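You operate a simulated robot arm through the tools that you are given. There is no shell and no other tool.

The job below is to be done with a simulated robot arm. You get a single attempt, and the scene is never put back.

JOB
Soak the lentils in the saucepan and put its lid on.
Fine: all of the steel cup, then about 200 ml of water from the steel jug; cup and jug back. Set down upright: steel cup, steel jug.

Only the result counts: the job must be done as asked and must still hold three seconds after the hand-in. Knocking over, shifting, dropping, spilling or breaking anything else fails it. Lids that push on must go on centred and level and be pressed home; caps that screw on are set level and turned clockwise until they are tight.

ROBOT AND FRAMES
A 7-joint arm with a two-finger parallel gripper, fixed in place. Base frame: the origin is at the foot of the arm, x ahead of it, y to its left, z up; the work surface is at about z = 78. Readings come in cm, degrees, newtons and seconds.
Its first joint turns from -149.0 to 149.0 degrees. Payload 3.43 kg.
The tool frame sits at the grasp point between the pads (the TCP): z along the fingers, y along the line on which they close. The tips reach 3 cm beyond it. Largest opening 9.4 cm; finger width 2.8, thickness 1; the body of the gripper, 5 by 9.6 cm, starts 5.5 cm behind the TCP.
Orientation is told as [roll, pitch, yaw] about the base's x, y, z axes, in that order, counted from this pose: with the fingers straight down and closing along the base's y, the tool's x points along the base's -x, its y along +y and its z along -z.

CONTROLS
- The arm moves only by the tool step_arm. Its arguments are lists of equal length, an entry for each row: "angular": the turn, a rotation vector about the tool's x, y, z in degrees, a list of three; "delta_pos": the shift along the tool's x, y, z in mm, a list of three; "claw": the opening, from 0 (shut) to 1 (fully open). In form: {"angular": [[ax, ay, az], ...], "delta_pos": [[dx, dy, dz], ...], "claw": [claw, ...]}. A call has 1 to 20 rows; each row is the pose to reach, as a shift and turn from the pose commanded when the call began, along the tool's axes at that moment. Rows are played at 5 a second. More than 5 cm and 8.6 degrees between two rows, or a gripper value outside its range, and nothing of the call is played. Where a pose cannot be reached the arm comes as near as it can. A force on the tool above 70 N (or 10 N above the force at the start of the call, whichever is more), or a blocked arm, ends the call early, and 0.2 s more pass. The fingers move at their own pace (about 4.5 cm/s each) and stop on an object; they squeeze with about 42 N. The grip force told is the motor's: it shows also when the fingers shut on nothing. Time passes only in rows, and 0.2 s behind the last, so rows that repeat a pose let the fingers close. The reply holds the time, the measured pose of the TCP, the force on the tool along the base axes, the opening and the grip force, in the units named above and with some noise, with the torque about the TCP (base axes, N m) and any sound that the robot's microphone picked up, and new pictures: "pictures" is both (left out), scene, wrist or none.
- Cameras (640 x 400 px; columns grow to the right, rows downward): "scene" is fixed at [4.89, 65.13, 153.35]; the picture's right is [-0.43, -0.90, 0.00], its down [-0.38, 0.18, -0.91] and it looks along [0.82, -0.39, -0.42] (base axes); focal length 351 px, centre (320, 200). "wrist" rides on the gripper at [7.6, 1.4, -10.2] in the tool frame; the picture's right is [-0.18, 0.98, 0.00], its down [-0.75, -0.14, -0.64] and it looks along [-0.63, -0.12, 0.77] (tool axes); focal length 243 px, centre (320, 200). There is no depth. A picture from a camera that has moved, and an enlarged one, comes with that camera's place and axes in the base frame and with its lens.
- enlarge(camera, box): a new picture of the part [left, top, right, bottom] of that camera's present view, enlarged. The clock stands still meanwhile.
- hand_in(): hands the job in; it is judged then, once.

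Places have to be worked out from the pictures, the camera data and where the tool is seen. Open the gripper and draw the arm clear of the work before you hand the job in, unless the task says otherwise.

The tools are called after ">>>" as a command line: name --argument value ..., lists and objects as JSON in quotes. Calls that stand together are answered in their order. step_arm: Moves the arm, as the interface text tells. Its arguments: {"type":"object","properties":{"angular":{"type":"array","items":{"type":"array","items":{"type":"number"}}},"delta_pos":{"type":"array","items":{"type":"array","items":{"type":"number"}}},"claw":{"type":"array","items":{"type":"number"}},"pictures":{"type":"string","enum":["both","scene","wrist","none"]}},"required":["angular","delta_pos","claw"]} The other tools are called the same way: enlarge (camera, box) takes an enlarged picture of a part of a camera's view; hand_in () hands the job in.

At the start:

```text
t: 0.0
tcp_pos: [97.41, 16.44, 117.42]
tcp_rot: [0.0, 0.0, 0.0]
force: [0.6, 0.5, 0.1]
torque: [-0.01, 0.02, 0.0]
gripper_width: 9.4
grasp_force: 0.0
```

scene: 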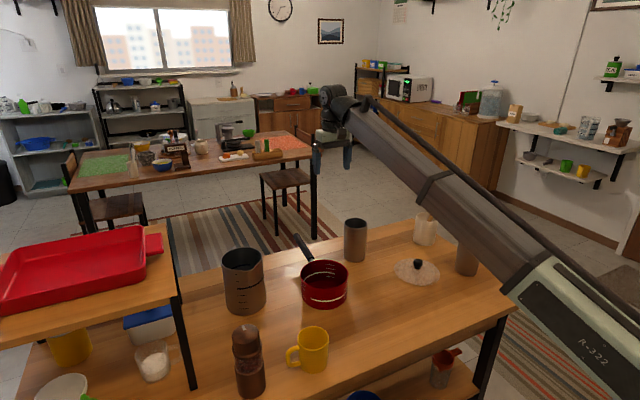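
wrist: 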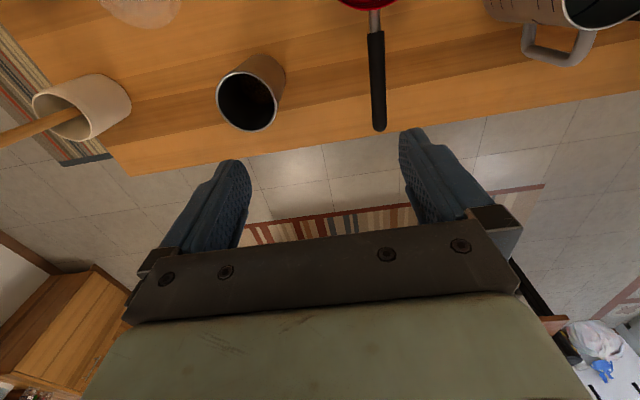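

The pictures show a red saucepan, a steel jug with marks, a steel cup, and a glass lid on the table. I'll look closer before moving.

>>> enlarge --camera "scene" --box '[200, 200, 360, 300]'

>>> enlarge --camera "scene" --box '[330, 190, 490, 290]'

>>> enlarge --camera "scene" --box '[200, 300, 360, 400]'

>>> enlarge --camera "wrist" --box '[0, 0, 640, 200]'

```text
4.00 times, centred on (280, 250) of scene
camera zoom: at [4.89, 65.13, 153.35], right [-0.43, -0.9, 0.0], down [-0.38, 0.18, -0.91], along [0.82, -0.39, -0.42], focal length 1402 px, centre (480, 0)
```

zoom: 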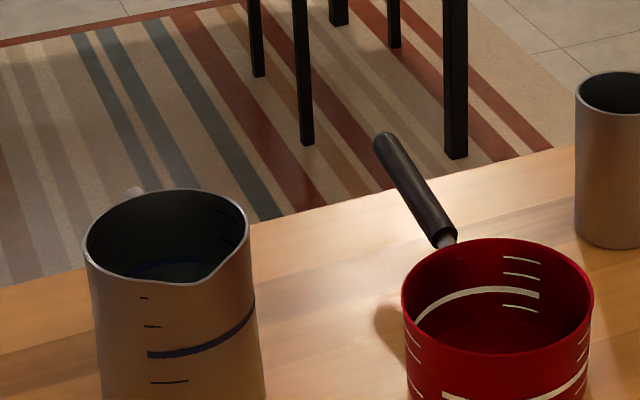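

```text
4.00 times, centred on (410, 240) of scene
camera zoom: at [4.89, 65.13, 153.35], right [-0.43, -0.9, 0.0], down [-0.38, 0.18, -0.91], along [0.82, -0.39, -0.42], focal length 1402 px, centre (-40, 40)
```

zoom: 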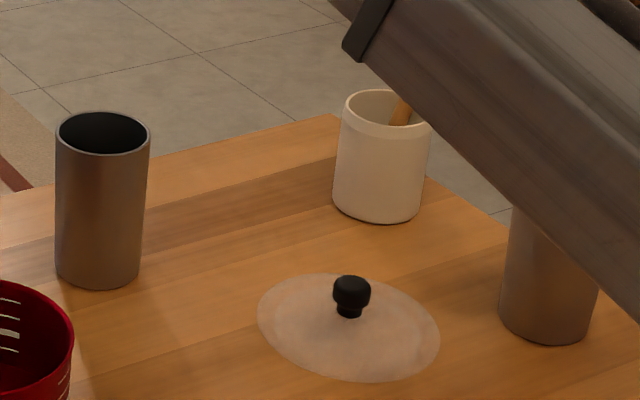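

```text
4.00 times, centred on (280, 350) of scene
camera zoom: at [4.89, 65.13, 153.35], right [-0.43, -0.9, 0.0], down [-0.38, 0.18, -0.91], along [0.82, -0.39, -0.42], focal length 1402 px, centre (480, -400)
```

zoom: 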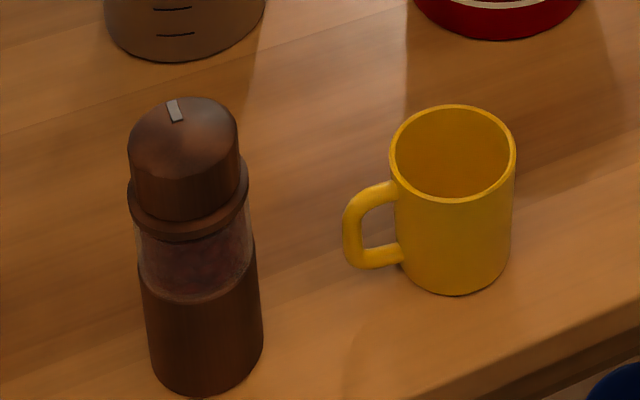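

```text
1.00 times, centred on (320, 100) of wrist (not enlarged: the box is as wide or as high as the picture)
camera zoom: at [89.85, 17.91, 127.74], right [0.18, 0.98, 0.0], down [0.75, -0.14, 0.64], along [0.63, -0.12, -0.77], focal length 243 px, centre (320, 300)
```

zoom: 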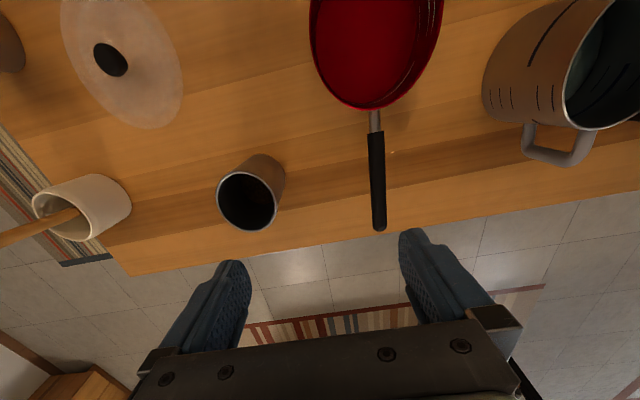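

The steel jug seems to stand near (93, 48.5) with its handle on the far side. The saucepan is near (85.5, 25), the lid near (81.5, -9.5), and one steel cup near (100, 5) with a second cylinder further right. I'll move the wrist camera back and to the left, at height, to see the jug better.

>>> step_arm --angular '[[0, 0, 0], [0, 0, 0], [0, 0, 0], [0, 0, 0], [0, 0, 0], [0, 0, 0], [0, 0, 0], [0, 0, 0], [0, 0, 0], [0, 0, 0]]' --delta_pos '[[25, 28, -10], [50, 56, -20], [75, 84, -30], [100, 112, -40], [125, 140, -50], [150, 168, -60], [175, 196, -60], [200, 224, -60], [225, 252, -60], [225, 252, -60]]' --claw '[1, 1, 1, 1, 1, 1, 1, 1, 1, 1]'

```text
t: 2.2
tcp_pos: [75.65, 42.16, 121.62]
tcp_rot: [0.9, -1.5, 0.0]
force: [0.6, 0.9, -0.4]
torque: [-0.01, -0.02, -0.01]
gripper_width: 9.39
grasp_force: 0.0
out of reach, approached as far as the arm can: row 5, 6, 7, 8, 9, 10
camera wrist: at [67.84, 43.57, 131.6], right [0.18, 0.98, 0.02], down [0.74, -0.15, 0.66], along [0.65, -0.11, -0.75], focal length 243 px, centre (320, 200)
```

scene: 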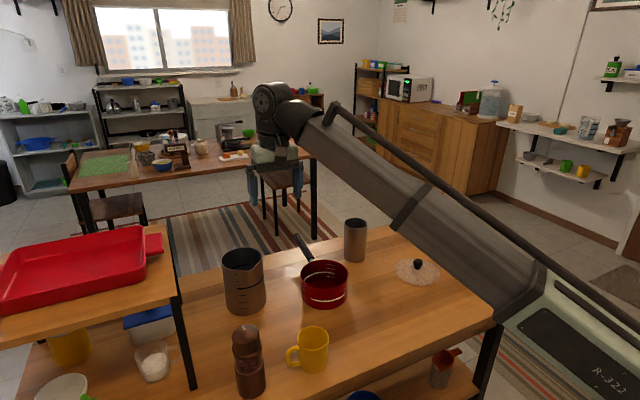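
wrist: 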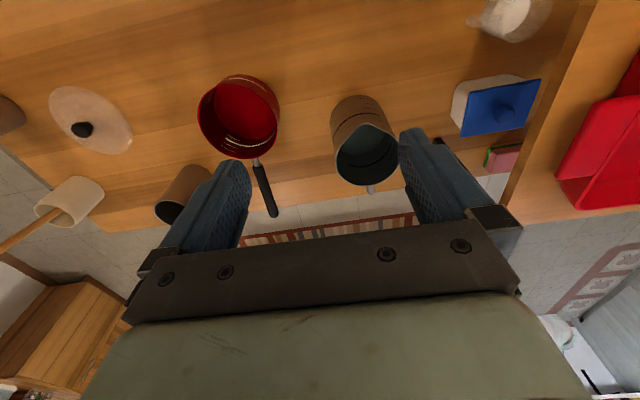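

The arm hit a joint limit at height with the tool down, but the view is useful. I'll enlarge details of the jug, the saucepan and the cup.

>>> enlarge --camera "wrist" --box '[300, 70, 460, 210]'

>>> enlarge --camera "wrist" --box '[150, 60, 310, 220]'

>>> enlarge --camera "wrist" --box '[0, 70, 160, 230]'

>>> enlarge --camera "scene" --box '[320, 200, 480, 300]'

>>> enlarge --camera "scene" --box '[400, 320, 520, 400]'

>>> enlarge --camera "scene" --box '[200, 230, 300, 330]'

```text
2.86 times, centred on (380, 140) of wrist
camera zoom: at [67.84, 43.57, 131.6], right [0.18, 0.98, 0.02], down [0.74, -0.15, 0.66], along [0.65, -0.11, -0.75], focal length 693 px, centre (149, 371)
```

zoom: 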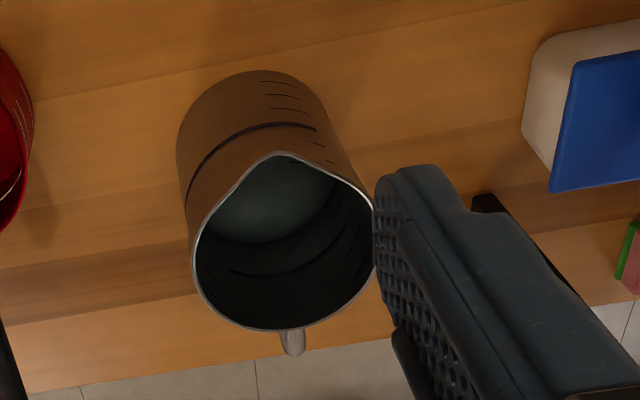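

```text
2.50 times, centred on (230, 140) of wrist
camera zoom: at [67.84, 43.57, 131.6], right [0.18, 0.98, 0.02], down [0.74, -0.15, 0.66], along [0.65, -0.11, -0.75], focal length 606 px, centre (545, 350)
```

zoom: 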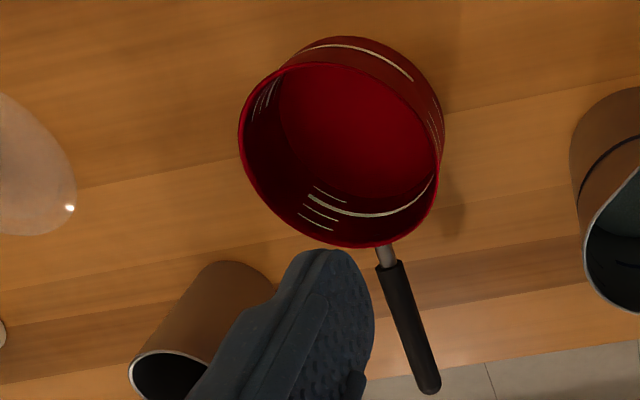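

```text
2.50 times, centred on (80, 150) of wrist
camera zoom: at [67.84, 43.57, 131.6], right [0.18, 0.98, 0.02], down [0.74, -0.15, 0.66], along [0.65, -0.11, -0.75], focal length 606 px, centre (920, 325)
```

zoom: 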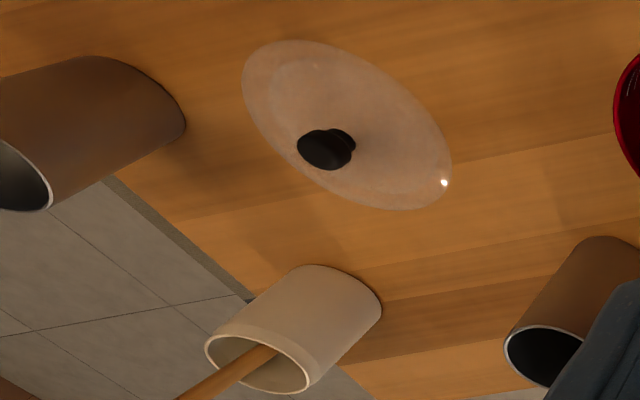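

```text
4.00 times, centred on (400, 250) of scene
camera zoom: at [4.89, 65.13, 153.35], right [-0.43, -0.9, 0.0], down [-0.38, 0.18, -0.91], along [0.82, -0.39, -0.42], focal length 1402 px, centre (0, 0)
```

zoom: 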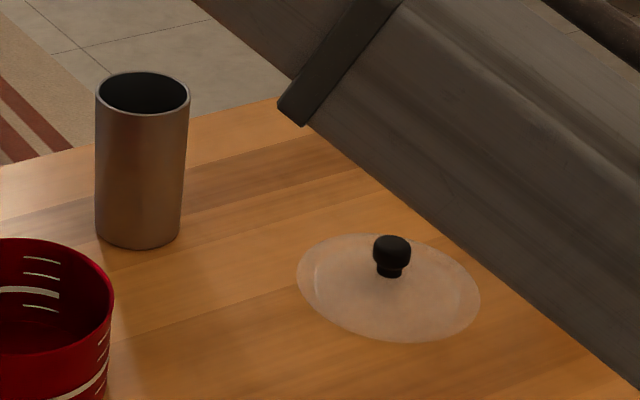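

```text
5.00 times, centred on (460, 360) of scene
camera zoom: at [4.89, 65.13, 153.35], right [-0.43, -0.9, 0.0], down [-0.38, 0.18, -0.91], along [0.82, -0.39, -0.42], focal length 1753 px, centre (-380, -600)
```

zoom: 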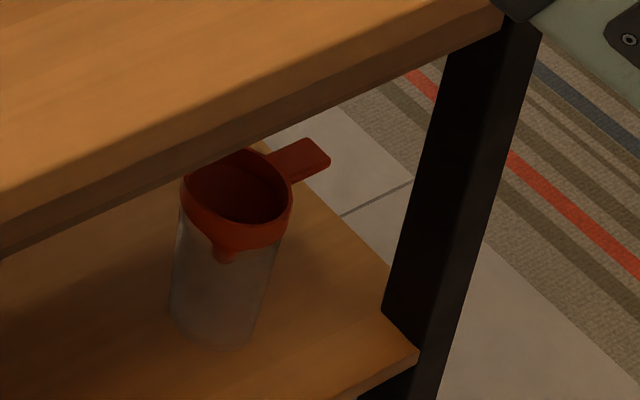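

```text
4.00 times, centred on (250, 280) of scene
camera zoom: at [4.89, 65.13, 153.35], right [-0.43, -0.9, 0.0], down [-0.38, 0.18, -0.91], along [0.82, -0.39, -0.42], focal length 1402 px, centre (600, -120)
```

zoom: 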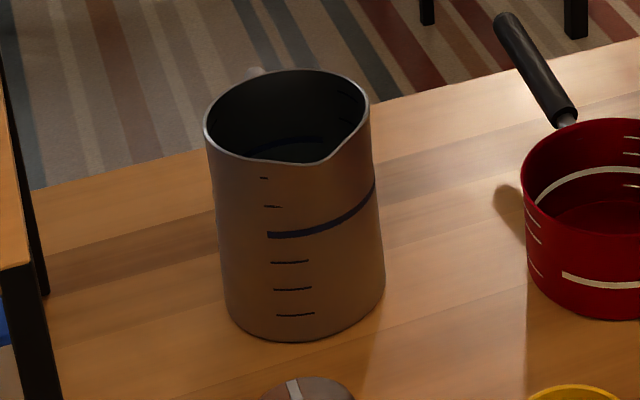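

The saucepan is empty and there are two similar steel cylinders. I need to see which one holds lentils, so I'll move the wrist camera over the first cup (about (100, 5)).

>>> step_arm --angular '[[0, 0, 0], [0, 0, 0], [0, 0, 0], [0, 0, 0], [0, 0, 0], [0, 0, 0], [0, 0, 0], [0, 0, 0], [0, 0, 0], [0, 0, 0], [0, 0, 0]]' --delta_pos '[[-10, -34, 20], [-26, -68, 40], [-42, -102, 56], [-59, -136, 56], [-76, -170, 56], [-93, -204, 56], [-110, -238, 56], [-128, -272, 56], [-146, -306, 56], [-164, -340, 56], [-164, -340, 56]]' --claw '[1, 1, 1, 1, 1, 1, 1, 1, 1, 1, 1]'

```text
t: 4.6
tcp_pos: [92.11, 8.05, 115.93]
tcp_rot: [0.0, 0.0, 0.1]
force: [-0.3, 0.0, 0.0]
torque: [0.02, 0.01, 0.02]
gripper_width: 9.41
grasp_force: 0.1
camera wrist: at [84.61, 9.52, 126.17], right [0.18, 0.98, 0.0], down [0.75, -0.14, 0.64], along [0.63, -0.12, -0.77], focal length 243 px, centre (320, 200)
```

scene: 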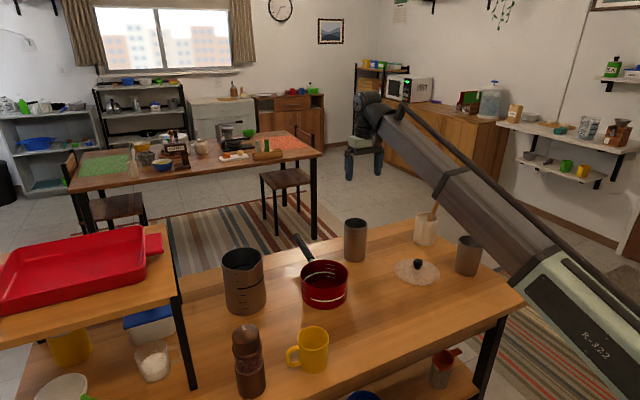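
wrist: 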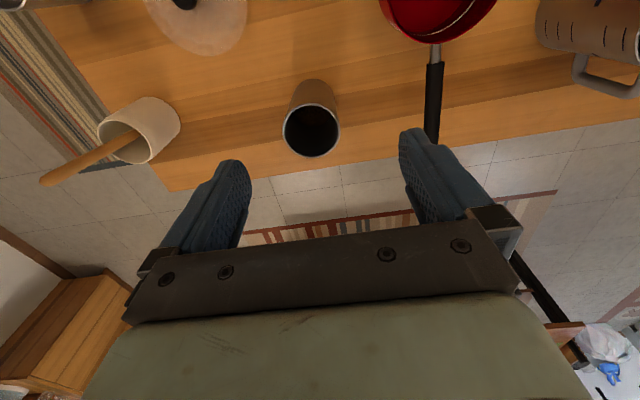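

Commanded poses are tracked exactly here. I'll zoom into the cup interiors.

>>> enlarge --camera "wrist" --box '[260, 60, 360, 170]'

>>> enlarge --camera "scene" --box '[400, 200, 520, 290]'

>>> enlarge --camera "wrist" --box '[520, 0, 640, 110]'

>>> enlarge --camera "wrist" --box '[0, 0, 120, 60]'

```text
3.64 times, centred on (310, 115) of wrist
camera zoom: at [84.61, 9.52, 126.17], right [0.18, 0.98, 0.0], down [0.75, -0.14, 0.64], along [0.63, -0.12, -0.77], focal length 882 px, centre (356, 509)
```

zoom: 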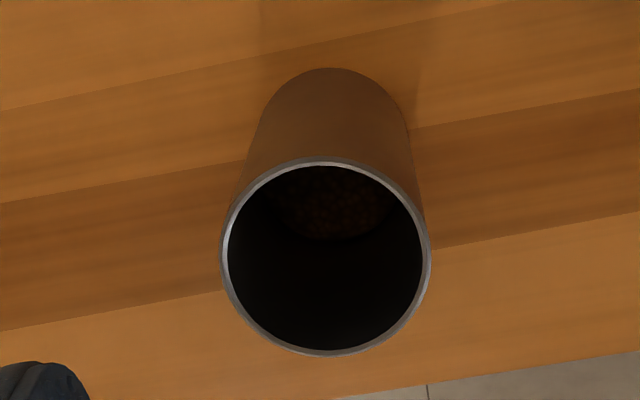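

```text
4.44 times, centred on (460, 245) of scene
camera zoom: at [4.89, 65.13, 153.35], right [-0.43, -0.9, 0.0], down [-0.38, 0.18, -0.91], along [0.82, -0.39, -0.42], focal length 1558 px, centre (-302, 0)
```

zoom: 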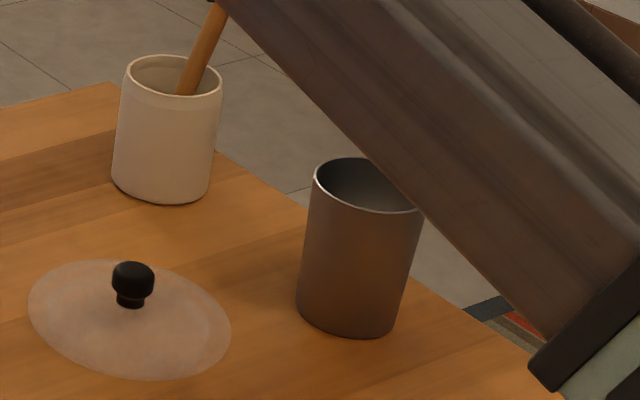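

```text
3.64 times, centred on (580, 55) of wrist
camera zoom: at [84.61, 9.52, 126.17], right [0.18, 0.98, 0.0], down [0.75, -0.14, 0.64], along [0.63, -0.12, -0.77], focal length 882 px, centre (-626, 727)
```

zoom: 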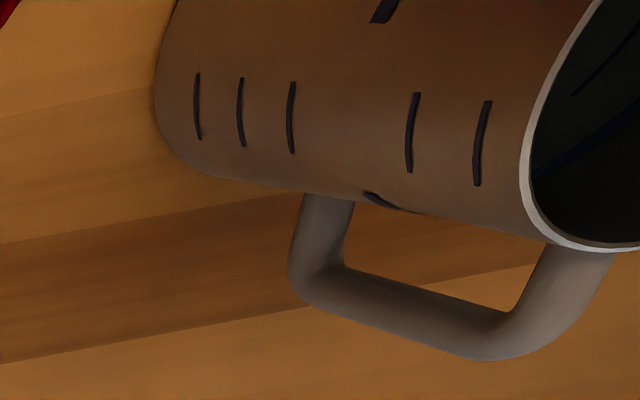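

```text
5.33 times, centred on (60, 30) of wrist
camera zoom: at [84.61, 9.52, 126.17], right [0.18, 0.98, 0.0], down [0.75, -0.14, 0.64], along [0.63, -0.12, -0.77], focal length 1294 px, centre (1707, 1107)
```

zoom: 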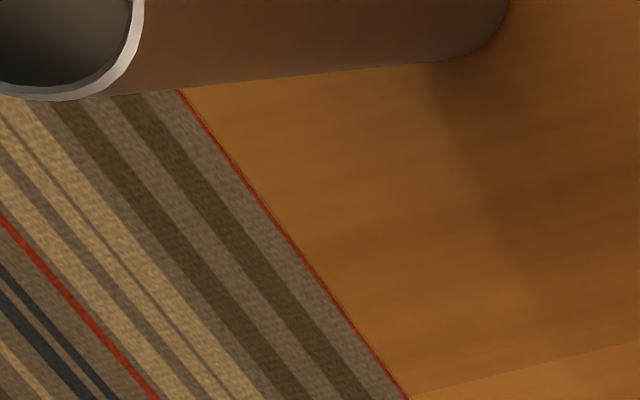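

The first cup (at about (99.1, 5.5), 14.5 cm tall, about 8.3 cm across) holds the lentils. I'll tilt the tool outwards by 55° while drawing back to a pre-approach point, so I can grip the cup from the side.

>>> step_arm --angular '[[0, -8, 0], [0, -16, 0], [0, -24, 0], [0, -32, 0], [0, -40, 0], [0, -48, 0], [0, -55, 0], [0, -55, 0]]' --delta_pos '[[12, -4, 10], [24, -8, 20], [36, -12, 30], [48, -16, 40], [60, -20, 55], [70, -25, 70], [81, -25.5, 79], [81, -25.5, 79]]' --claw '[1, 1, 1, 1, 1, 1, 1, 1]'

```text
t: 6.4
tcp_pos: [84.04, 5.67, 108.03]
tcp_rot: [0.1, -55.1, 0.0]
force: [-0.2, 0.4, -0.3]
torque: [-0.02, 0.02, 0.02]
gripper_width: 9.42
grasp_force: 0.0
camera wrist: at [71.38, 7.09, 107.66], right [0.11, 0.98, 0.15], down [-0.1, -0.14, 0.99], along [0.99, -0.12, 0.08], focal length 243 px, centre (320, 200)
```

scene: 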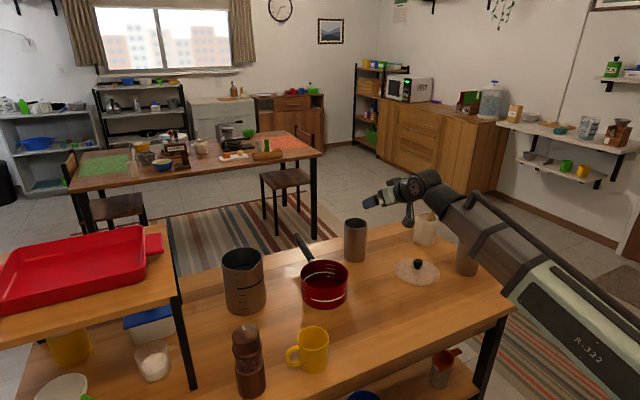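
wrist: 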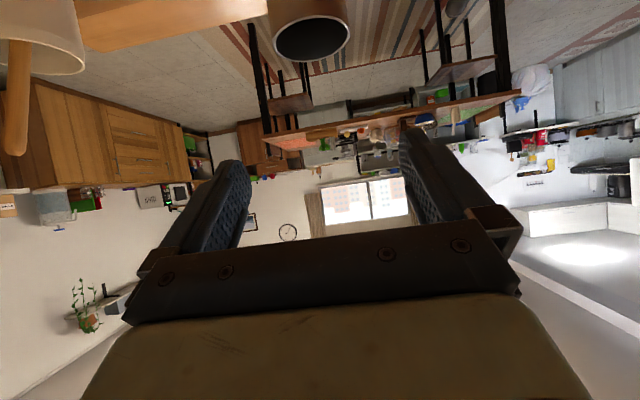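

The cup lines up at y≈5.5. I'll go down to a pre-approach point about 12 cm short of the grasp along the tool axis and check the alignment.

>>> step_arm --angular '[[0, 0, 0], [0, 0, 0], [0, 0, 0], [0, 0, 0], [0, 0, 0]]' --delta_pos '[[25, 0, 27], [50, 0, 55], [75, 0, 82], [95, 0, 110], [95, 0, 110]]' --claw '[1, 1, 1, 1, 1]'

>>> enlarge --camera "scene" --box '[320, 180, 480, 280]'

```text
t: 7.6
tcp_pos: [87.56, 5.6, 94.05]
tcp_rot: [0.0, -54.9, 0.0]
force: [0.6, -0.2, -0.1]
torque: [-0.01, -0.04, 0.0]
gripper_width: 9.4
grasp_force: 0.0
camera wrist: at [74.93, 7.12, 93.59], right [0.11, 0.98, 0.15], down [-0.09, -0.14, 0.99], along [0.99, -0.12, 0.08], focal length 243 px, centre (320, 200)
```

scene: 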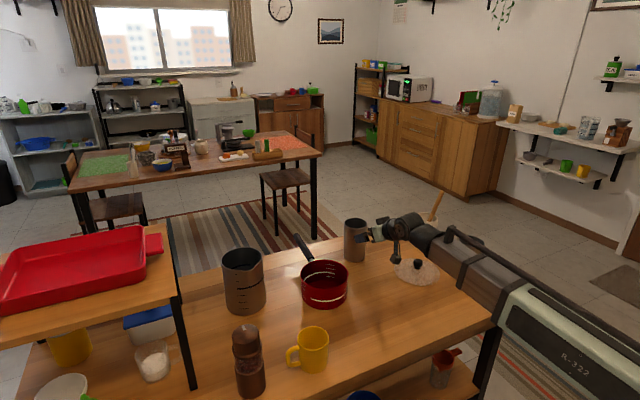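
wrist: 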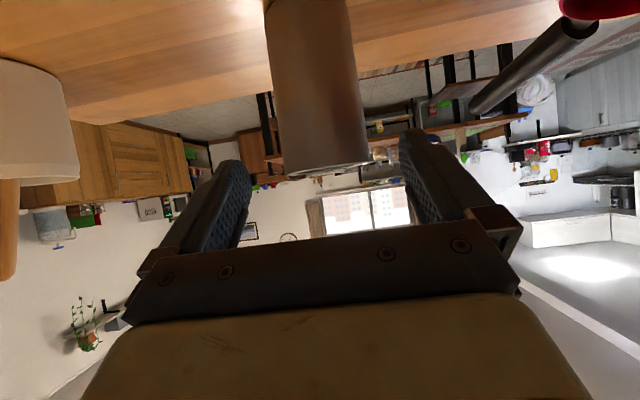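

```text
4.00 times, centred on (400, 230) of scene
camera zoom: at [4.89, 65.13, 153.35], right [-0.43, -0.9, 0.0], down [-0.38, 0.18, -0.91], along [0.82, -0.39, -0.42], focal length 1402 px, centre (0, 80)
```

zoom: 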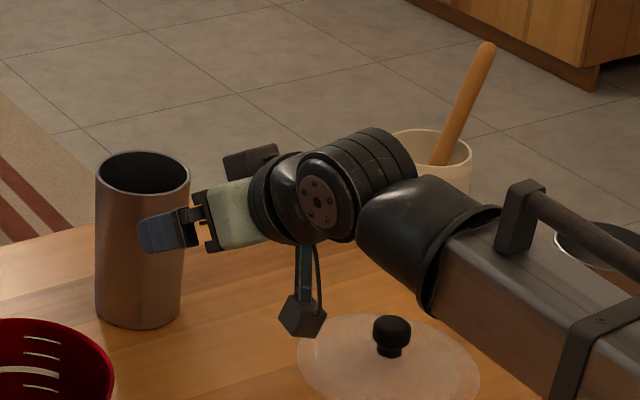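

The cup is centred between the fingers (y≈5.4). I'll advance along the tool axis around the cup, slowly.

>>> step_arm --angular '[[0, 0, 0], [0, 0, 0], [0, 0, 0], [0, 0, 0], [0, 0, 0], [0, 0, 0], [0, 0, 0]]' --delta_pos '[[0, -1.5, 20], [0, -1.5, 40], [0, -1.5, 60], [0, -1.5, 80], [0, -1.5, 100], [0, -1.5, 118], [0, -1.5, 118]]' --claw '[1, 1, 1, 1, 1, 1, 1]'

>>> enlarge --camera "scene" --box '[320, 190, 480, 290]'

```text
t: 9.2
tcp_pos: [97.28, 5.42, 87.14]
tcp_rot: [0.0, -55.0, 0.0]
force: [-0.4, 0.4, -0.1]
torque: [-0.01, -0.01, 0.0]
gripper_width: 9.39
grasp_force: 0.1
camera wrist: at [84.58, 6.95, 86.83], right [0.11, 0.98, 0.15], down [-0.09, -0.14, 0.99], along [0.99, -0.12, 0.08], focal length 243 px, centre (320, 200)
```

scene: 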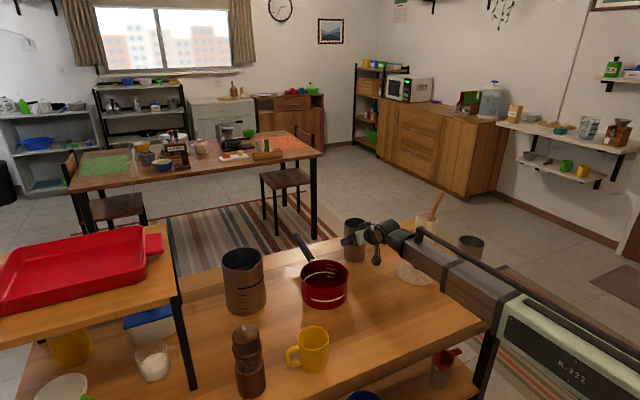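
wrist: 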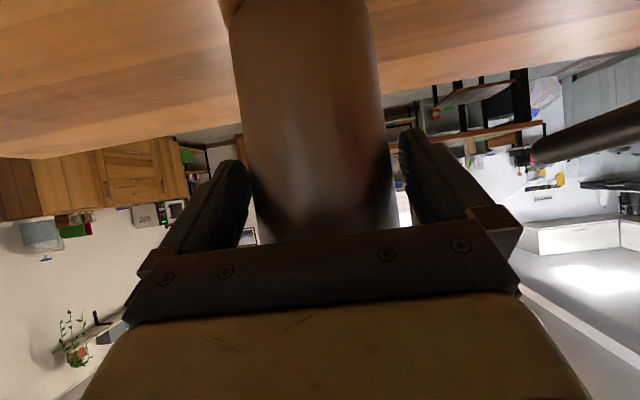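

```text
4.00 times, centred on (400, 240) of scene
camera zoom: at [4.89, 65.13, 153.35], right [-0.43, -0.9, 0.0], down [-0.38, 0.18, -0.91], along [0.82, -0.39, -0.42], focal length 1402 px, centre (0, 40)
```

zoom: 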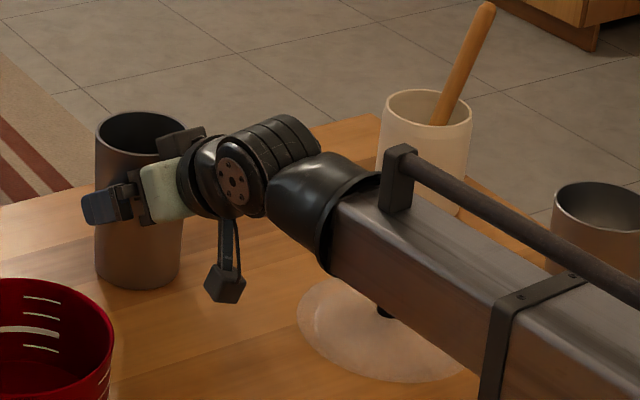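

The fingers are around the cup with no contact force. I'll close the gripper.

>>> step_arm --angular '[[0, 0, 0], [0, 0, 0], [0, 0, 0], [0, 0, 0]]' --delta_pos '[[0, 0, 0], [0, 0, 0], [0, 0, 0], [0, 0, 0]]' --claw '[0, 0, 0, 0]' --pictures "wrist"

```text
t: 10.2
tcp_pos: [97.28, 5.48, 87.38]
tcp_rot: [0.1, -55.0, 0.0]
force: [0.2, -0.8, -0.3]
torque: [-0.03, -0.03, -0.06]
gripper_width: 8.25
grasp_force: 41.6
camera wrist: at [84.58, 6.95, 86.85], right [0.11, 0.98, 0.15], down [-0.09, -0.14, 0.99], along [0.99, -0.12, 0.08], focal length 243 px, centre (320, 200)
```

wrist: 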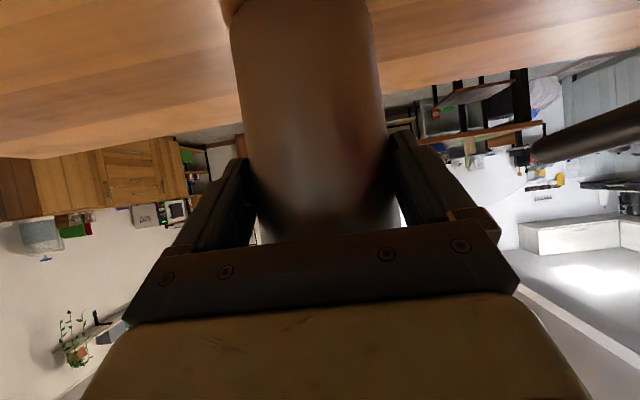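

Gripped at 8.25 cm wide. I'll lift the cup straight up.

>>> step_arm --angular '[[0, 0, 0], [0, 0, 0], [0, 0, 0], [0, 0, 0], [0, 0, 0], [0, 0, 0], [0, 0, 0], [0, 0, 0]]' --delta_pos '[[-8.2, 0, -5.7], [-24.6, 0, -17.2], [-49.1, 0, -34.4], [-73.7, 0, -51.6], [-98.3, 0, -68.9], [-122.9, 0, -86.1], [-131, 0, -91.8], [-131, 0, -91.8]]' --claw '[0, 0, 0, 0, 0, 0, 0, 0]'

>>> enlarge --camera "scene" --box '[300, 150, 460, 250]'

```text
t: 12.0
tcp_pos: [97.37, 5.45, 103.25]
tcp_rot: [0.1, -54.9, 0.0]
force: [-0.6, 0.0, -2.1]
torque: [0.01, 0.09, 0.02]
gripper_width: 8.24
grasp_force: 42.1
camera wrist: at [84.6, 6.98, 102.84], right [0.11, 0.98, 0.15], down [-0.09, -0.14, 0.99], along [0.99, -0.12, 0.08], focal length 243 px, centre (320, 200)
```

scene: 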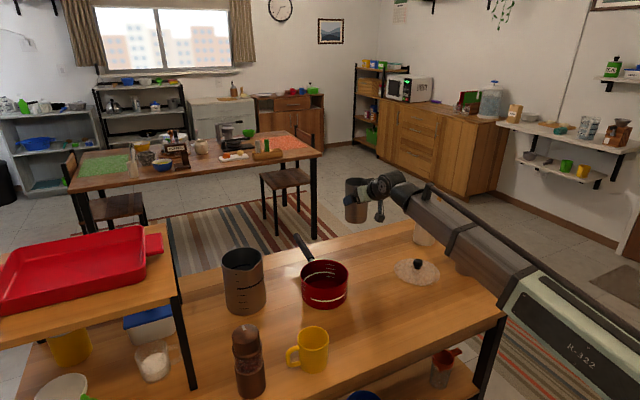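
wrist: 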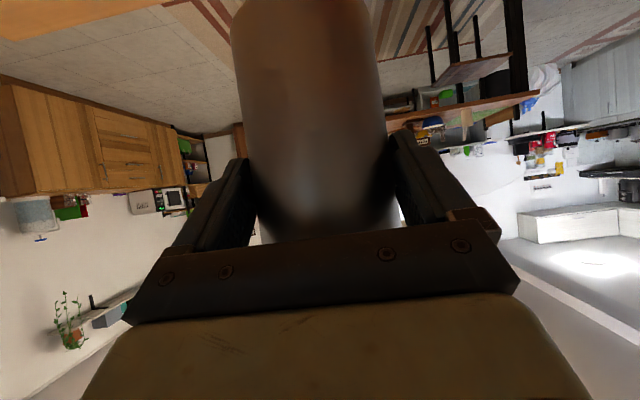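

```text
4.00 times, centred on (380, 200) of scene
camera zoom: at [4.89, 65.13, 153.35], right [-0.43, -0.9, 0.0], down [-0.38, 0.18, -0.91], along [0.82, -0.39, -0.42], focal length 1402 px, centre (80, 200)
```

zoom: 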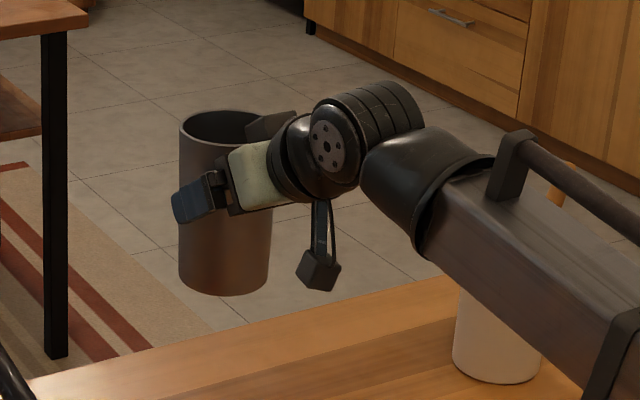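

The cup is lifted cleanly (about 0.2 kg). The pan centre is at about (86.5, 24.5) with its rim near z=86 and its handle pointing along +x. I'll carry the cup level to beside the pan, ready to tip its mouth towards +y.

>>> step_arm --angular '[[0, 0, 0], [0, 0, 0], [0, 0, 0], [0, 0, 0], [0, 0, 0], [0, 0, 0], [0, 0, 0], [0, 0, 0]]' --delta_pos '[[6, 12, -9], [16, 36, -25], [26, 60, -42], [36, 84, -58], [46, 108, -74], [54, 126, -86], [58.5, 135.5, -92], [58.5, 135.5, -92]]' --claw '[0, 0, 0, 0, 0, 0, 0, 0]'

```text
t: 13.8
tcp_pos: [86.36, 19.02, 103.72]
tcp_rot: [-0.1, -55.1, 0.0]
force: [-0.3, 0.1, -2.3]
torque: [-0.03, 0.05, 0.04]
gripper_width: 8.24
grasp_force: 42.5
camera wrist: at [73.7, 20.5, 103.3], right [0.11, 0.98, 0.15], down [-0.09, -0.14, 0.99], along [0.99, -0.12, 0.08], focal length 243 px, centre (320, 200)
```

scene: 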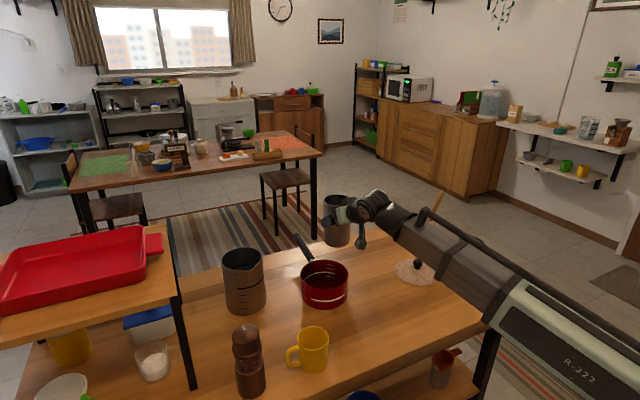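
wrist: 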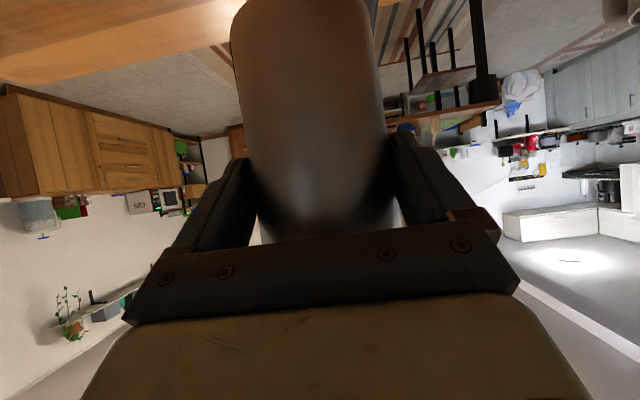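

Now I'll begin tipping the cup about the base x axis (mouth towards +y) to 48°, lowering 3 cm and centring over the pan in x.

>>> step_arm --angular '[[4.6, 0, -6.55], [9.2, 0, -13.1], [13.8, 0, -19.7], [18.4, 0, -26.2], [23, 0, -32.8], [27.6, 0, -39.3], [27.6, 0, -39.3]]' --delta_pos '[[6, 0, 0.5], [12, 0, 1], [18, 0, 1.6], [24, 0, 2.2], [30, 0, 2.8], [34.3, 0, 3.3], [34.3, 0, 3.3]]' --claw '[0, 0, 0, 0, 0, 0, 0]'

>>> enlarge --camera "scene" --box '[260, 180, 420, 310]'

```text
t: 15.4
tcp_pos: [84.82, 18.92, 100.78]
tcp_rot: [-62.8, -33.1, 46.7]
force: [-0.4, -0.3, -1.7]
torque: [0.05, 0.05, -0.02]
gripper_width: 8.23
grasp_force: 42.0
camera wrist: at [72.0, 19.8, 99.4], right [0.11, 0.77, -0.63], down [-0.09, 0.64, 0.76], along [0.99, -0.02, 0.14], focal length 243 px, centre (320, 200)
```

scene: 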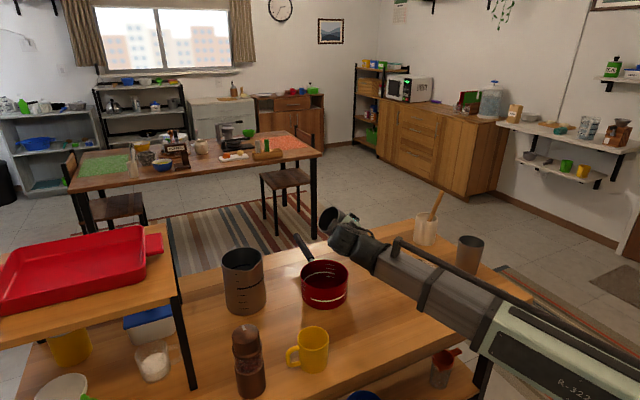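
wrist: 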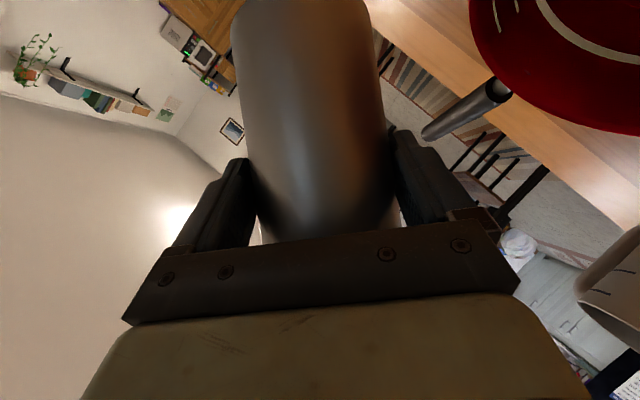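

```text
3.08 times, centred on (340, 245) of scene
camera zoom: at [4.89, 65.13, 153.35], right [-0.43, -0.9, 0.0], down [-0.38, 0.18, -0.91], along [0.82, -0.39, -0.42], focal length 1079 px, centre (258, 62)
```

zoom: 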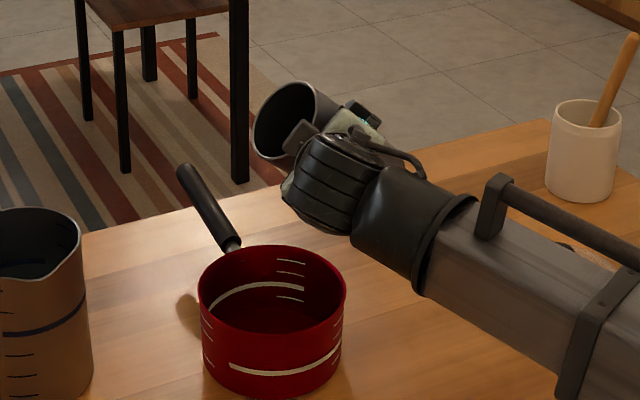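

The cup's mouth is right above the pan as computed, and nothing has come out yet. I'll tilt on to 72° while lowering 4.8 cm, slowly.

>>> step_arm --angular '[[2.3, 0, -3.28], [4.6, 0, -6.55], [6.9, 0, -9.83], [9.2, 0, -13.1], [11.5, 0, -16.4], [13.8, 0, -19.7], [13.8, 0, -19.7], [13.8, 0, -19.7]]' --delta_pos '[[5, 7, 3.6], [10, 14, 7.2], [15, 20, 10.5], [20, 27, 14], [24, 32, 17], [26.3, 35.7, 18.4], [26.3, 35.7, 18.4], [26.3, 35.7, 18.4]]' --claw '[0, 0, 0, 0, 0, 0, 0, 0]'

>>> enlarge --camera "scene" --box '[260, 180, 420, 310]'

```text
t: 17.2
tcp_pos: [84.69, 18.95, 95.94]
tcp_rot: [-79.5, -14.6, 53.7]
force: [0.2, -0.7, -2.5]
torque: [0.08, 0.08, 0.03]
gripper_width: 8.24
grasp_force: 41.9
camera wrist: at [72.0, 19.18, 94.42], right [0.11, 0.45, -0.89], down [-0.09, 0.89, 0.44], along [0.99, 0.04, 0.14], focal length 243 px, centre (320, 200)
```

scene: 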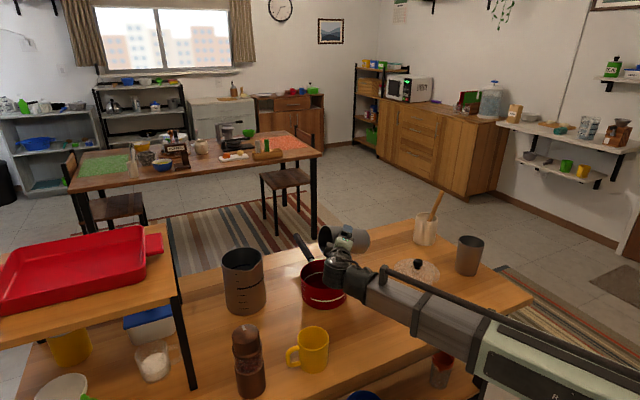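
wrist: 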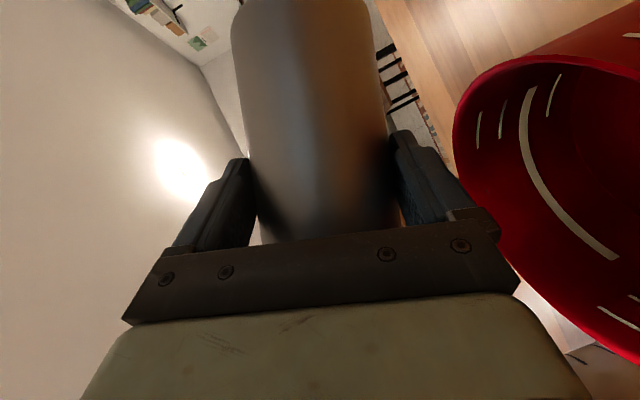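

```text
3.08 times, centred on (340, 245) of scene
camera zoom: at [4.89, 65.13, 153.35], right [-0.43, -0.9, 0.0], down [-0.38, 0.18, -0.91], along [0.82, -0.39, -0.42], focal length 1079 px, centre (258, 62)
```

zoom: 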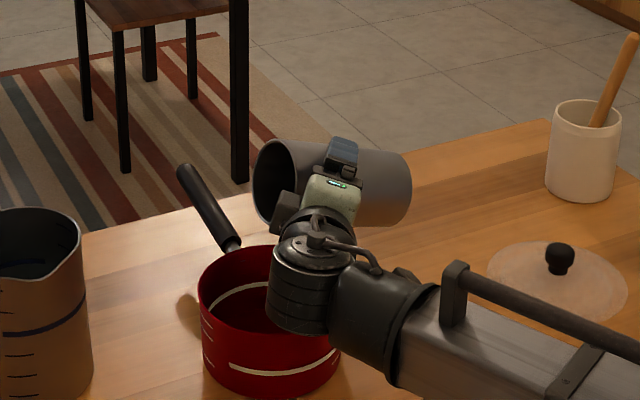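

Still no lentils visible at 72°. I'll tilt slowly on to 90° over the pan, raising 1.5 cm for wrist clearance.

>>> step_arm --angular '[[1.72, 0, -2.46], [3.44, 0, -4.91], [5.17, 0, -7.37], [6.89, 0, -9.83], [8.6, 0, -12.3], [10.3, 0, -14.7], [10.3, 0, -14.7], [10.3, 0, -14.7], [10.3, 0, -14.7]]' --delta_pos '[[0, -3, 0], [0, -6, 0], [0, -9, 0], [0, -12, 0], [0, -15, 0], [0, -15.8, 0], [0, -15.8, 0], [0, -15.8, 0], [0, -15.8, 0]]' --claw '[0, 0, 0, 0, 0, 0, 0, 0, 0]'

>>> enlarge --camera "scene" --box '[260, 180, 420, 310]'

```text
t: 19.2
tcp_pos: [84.85, 18.52, 97.43]
tcp_rot: [-89.9, 0.0, 54.9]
force: [0.0, -0.5, -2.0]
torque: [0.04, 0.04, -0.02]
gripper_width: 8.22
grasp_force: 41.4
camera wrist: at [72.0, 18.24, 95.99], right [0.11, 0.15, -0.98], down [-0.09, 0.99, 0.14], along [0.99, 0.08, 0.12], focal length 243 px, centre (320, 200)
```

scene: 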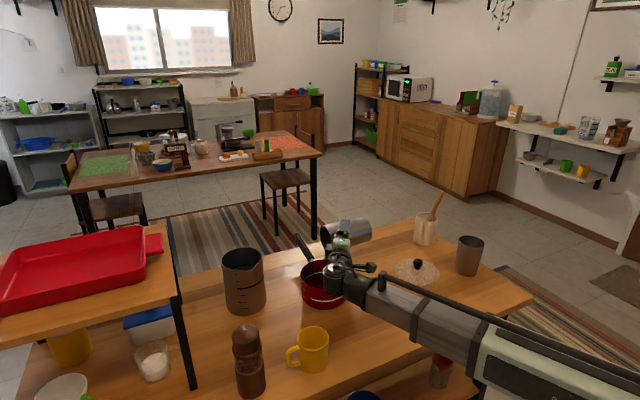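
wrist: 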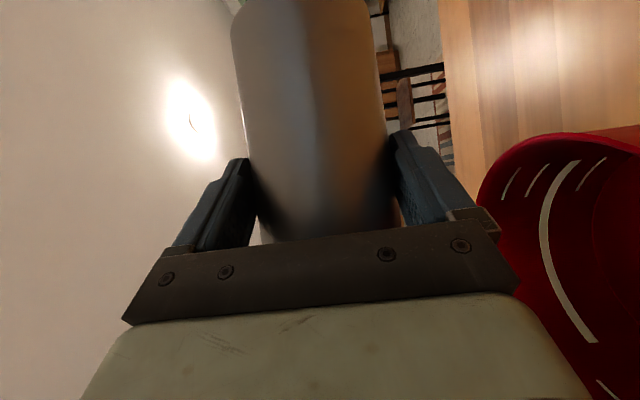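

```text
3.08 times, centred on (340, 245) of scene
camera zoom: at [4.89, 65.13, 153.35], right [-0.43, -0.9, 0.0], down [-0.38, 0.18, -0.91], along [0.82, -0.39, -0.42], focal length 1079 px, centre (258, 62)
```

zoom: 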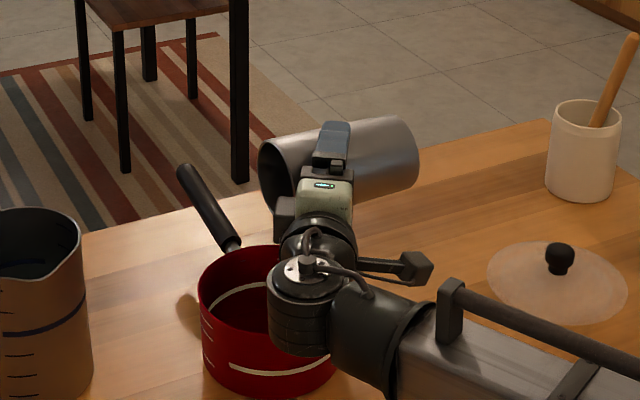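

No visible spill and weight still about 2 N. I'll keep tilting slowly to 106°, watching the force.

>>> step_arm --angular '[[1.15, 0, -1.64], [2.3, 0, -3.28], [3.44, 0, -4.91], [4.6, 0, -6.55], [5.74, 0, -8.19], [6.9, 0, -9.83], [8.04, 0, -11.47], [9.18, 0, -13.1], [9.18, 0, -13.1], [9.18, 0, -13.1]]' --delta_pos '[[0, -1, 0], [0, -2, 0], [0, -4, 0], [0, -6, 0], [0, -8, 0], [0, -9, 0], [0, -10, 0], [0, -10, 0], [0, -10, 0], [0, -10, 0]]' --claw '[0, 0, 0, 0, 0, 0, 0, 0, 0, 0]'

>>> enlarge --camera "scene" --box '[260, 180, 420, 310]'

```text
t: 21.4
tcp_pos: [84.7, 18.54, 98.51]
tcp_rot: [-99.3, 13.1, 53.9]
force: [-0.2, 0.1, -2.1]
torque: [0.07, 0.03, 0.02]
gripper_width: 8.22
grasp_force: 41.6
camera wrist: at [72.02, 17.88, 97.13], right [0.11, -0.13, -0.99], down [-0.09, 0.99, -0.14], along [0.99, 0.11, 0.09], focal length 243 px, centre (320, 200)
```

scene: 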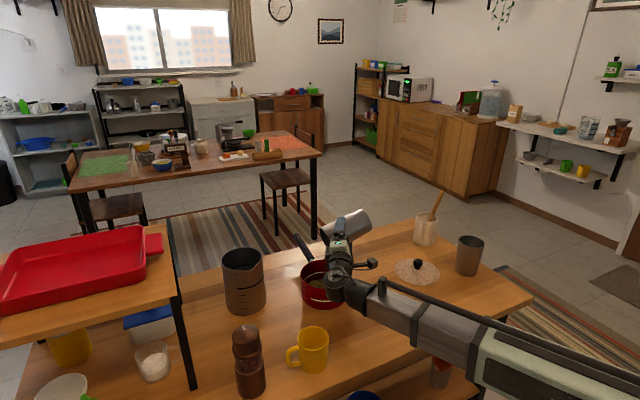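
wrist: 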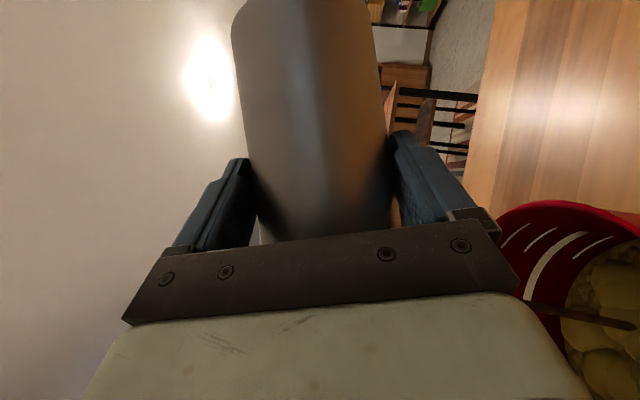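

```text
3.08 times, centred on (340, 245) of scene
camera zoom: at [4.89, 65.13, 153.35], right [-0.43, -0.9, 0.0], down [-0.38, 0.18, -0.91], along [0.82, -0.39, -0.42], focal length 1079 px, centre (258, 62)
```

zoom: 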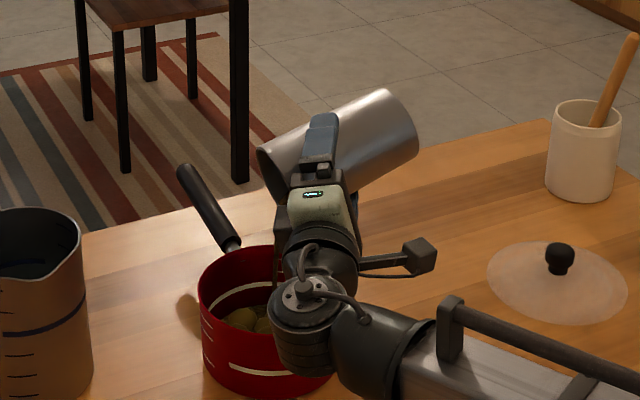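

Lentils are arriving in the pan (yellow-brown heap), with a stream visible in the wrist view. I'll zoom in to check.

>>> enlarge --camera "wrist" --box '[480, 180, 640, 400]'

>>> enlarge --camera "scene" --box '[290, 225, 360, 315]'

```text
1.82 times, centred on (560, 290) of wrist
camera zoom: at [72.02, 17.88, 97.13], right [0.11, -0.13, -0.99], down [-0.09, 0.99, -0.14], along [0.99, 0.11, 0.09], focal length 441 px, centre (-116, 36)
```

zoom: 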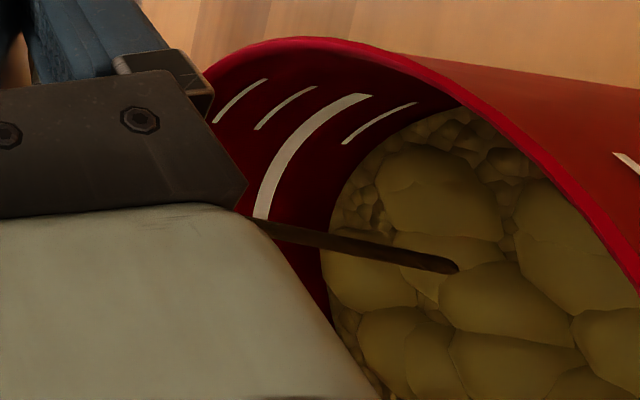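

```text
4.44 times, centred on (325, 270) of scene
camera zoom: at [4.89, 65.13, 153.35], right [-0.43, -0.9, 0.0], down [-0.38, 0.18, -0.91], along [0.82, -0.39, -0.42], focal length 1558 px, centre (298, -111)
```

zoom: 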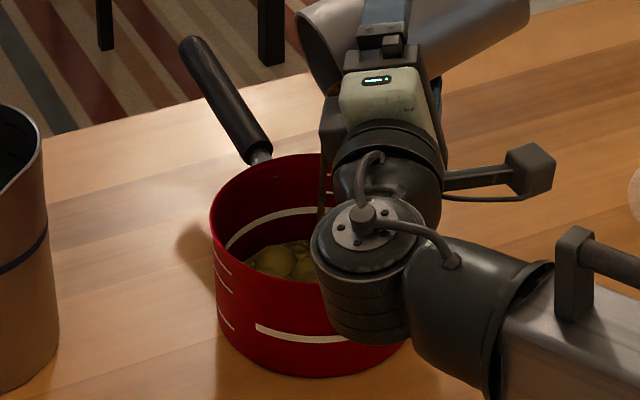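

The stream falls well inside the pan. I'll tilt on to 130° gradually with pauses to empty the cup fully, shifting slightly to keep the stream centred.

>>> step_arm --angular '[[1.15, 0, -1.64], [2.3, 0, -3.28], [3.44, 0, -4.91], [4.6, 0, -6.55], [5.74, 0, -8.19], [6.9, 0, -9.83], [8.04, 0, -11.47], [9.18, 0, -13.1], [10.3, 0, -14.7], [11.5, 0, -16.4], [12.6, 0, -18], [13.8, 0, -19.7], [13.8, 0, -19.7], [13.8, 0, -19.7], [13.8, 0, -19.7]]' --delta_pos '[[-0.5, -2, -0.3], [-1, -4, -0.6], [-1.5, -6, -0.9], [-2, -8, -1.2], [-2.5, -10, -1.5], [-3, -12, -1.8], [-3.5, -14, -2.1], [-4, -16, -2.4], [-4.2, -18, -2.8], [-4.5, -20, -3], [-4.7, -21, -3.3], [-4.9, -22.5, -3.5], [-4.9, -22.5, -3.5], [-4.9, -22.5, -3.5], [-4.9, -22.5, -3.5]]' --claw '[0, 0, 0, 0, 0, 0, 0, 0, 0, 0, 0, 0, 0, 0, 0]'

>>> enlarge --camera "scene" --box '[270, 190, 400, 315]'

>>> enlarge --camera "wrist" --box '[480, 180, 640, 400]'

```text
t: 24.6
tcp_pos: [84.82, 19.75, 100.53]
tcp_rot: [-115.7, 31.8, 47.5]
force: [-0.4, -1.0, -1.9]
torque: [0.0, 0.02, 0.0]
gripper_width: 8.22
grasp_force: 42.4
camera wrist: at [72.01, 18.63, 99.55], right [0.11, -0.52, -0.85], down [-0.09, 0.85, -0.53], along [0.99, 0.13, 0.04], focal length 243 px, centre (320, 200)
```

scene: 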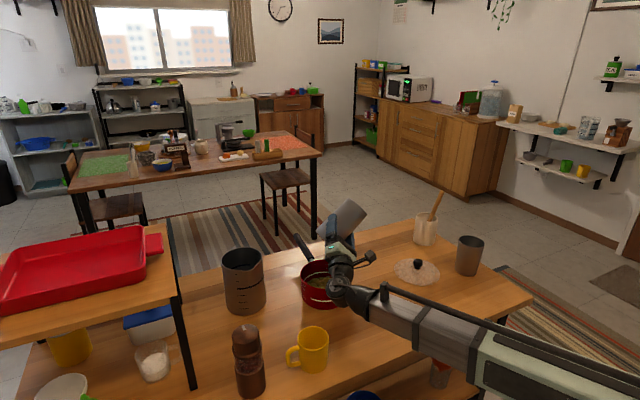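
wrist: 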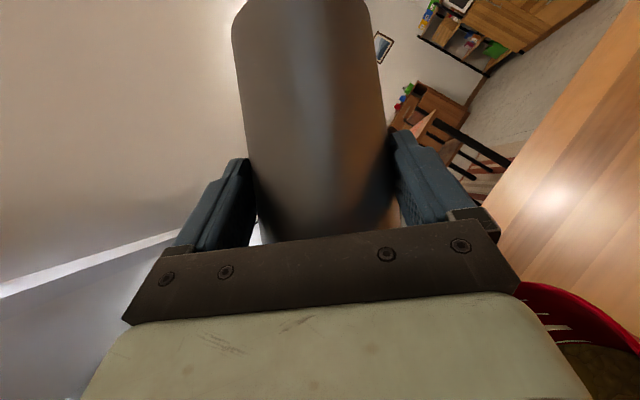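

```text
3.20 times, centred on (335, 252) of scene
camera zoom: at [4.89, 65.13, 153.35], right [-0.43, -0.9, 0.0], down [-0.38, 0.18, -0.91], along [0.82, -0.39, -0.42], focal length 1122 px, centre (272, 32)
```

zoom: 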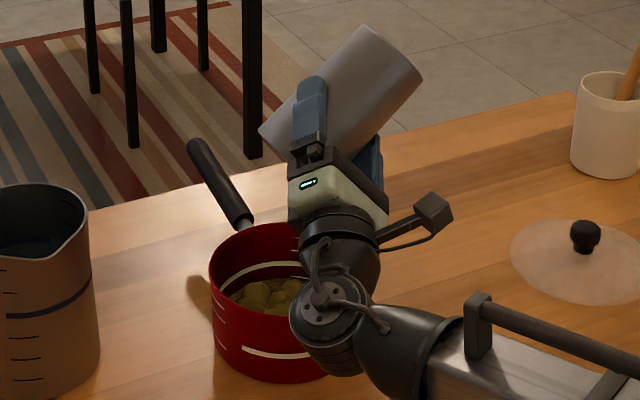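

```text
1.82 times, centred on (560, 290) of wrist
camera zoom: at [72.01, 18.63, 99.55], right [0.11, -0.52, -0.85], down [-0.09, 0.85, -0.53], along [0.99, 0.13, 0.04], focal length 441 px, centre (-116, 36)
```

zoom: 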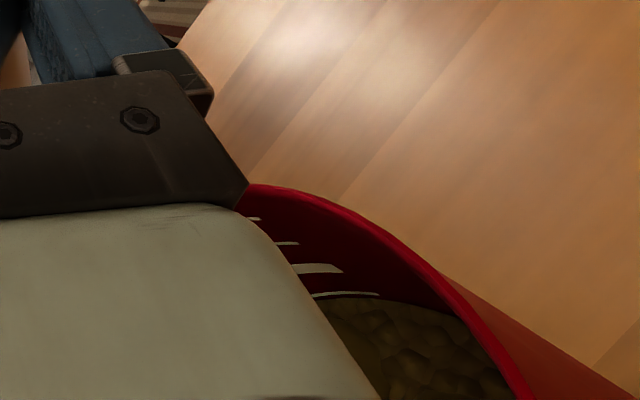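

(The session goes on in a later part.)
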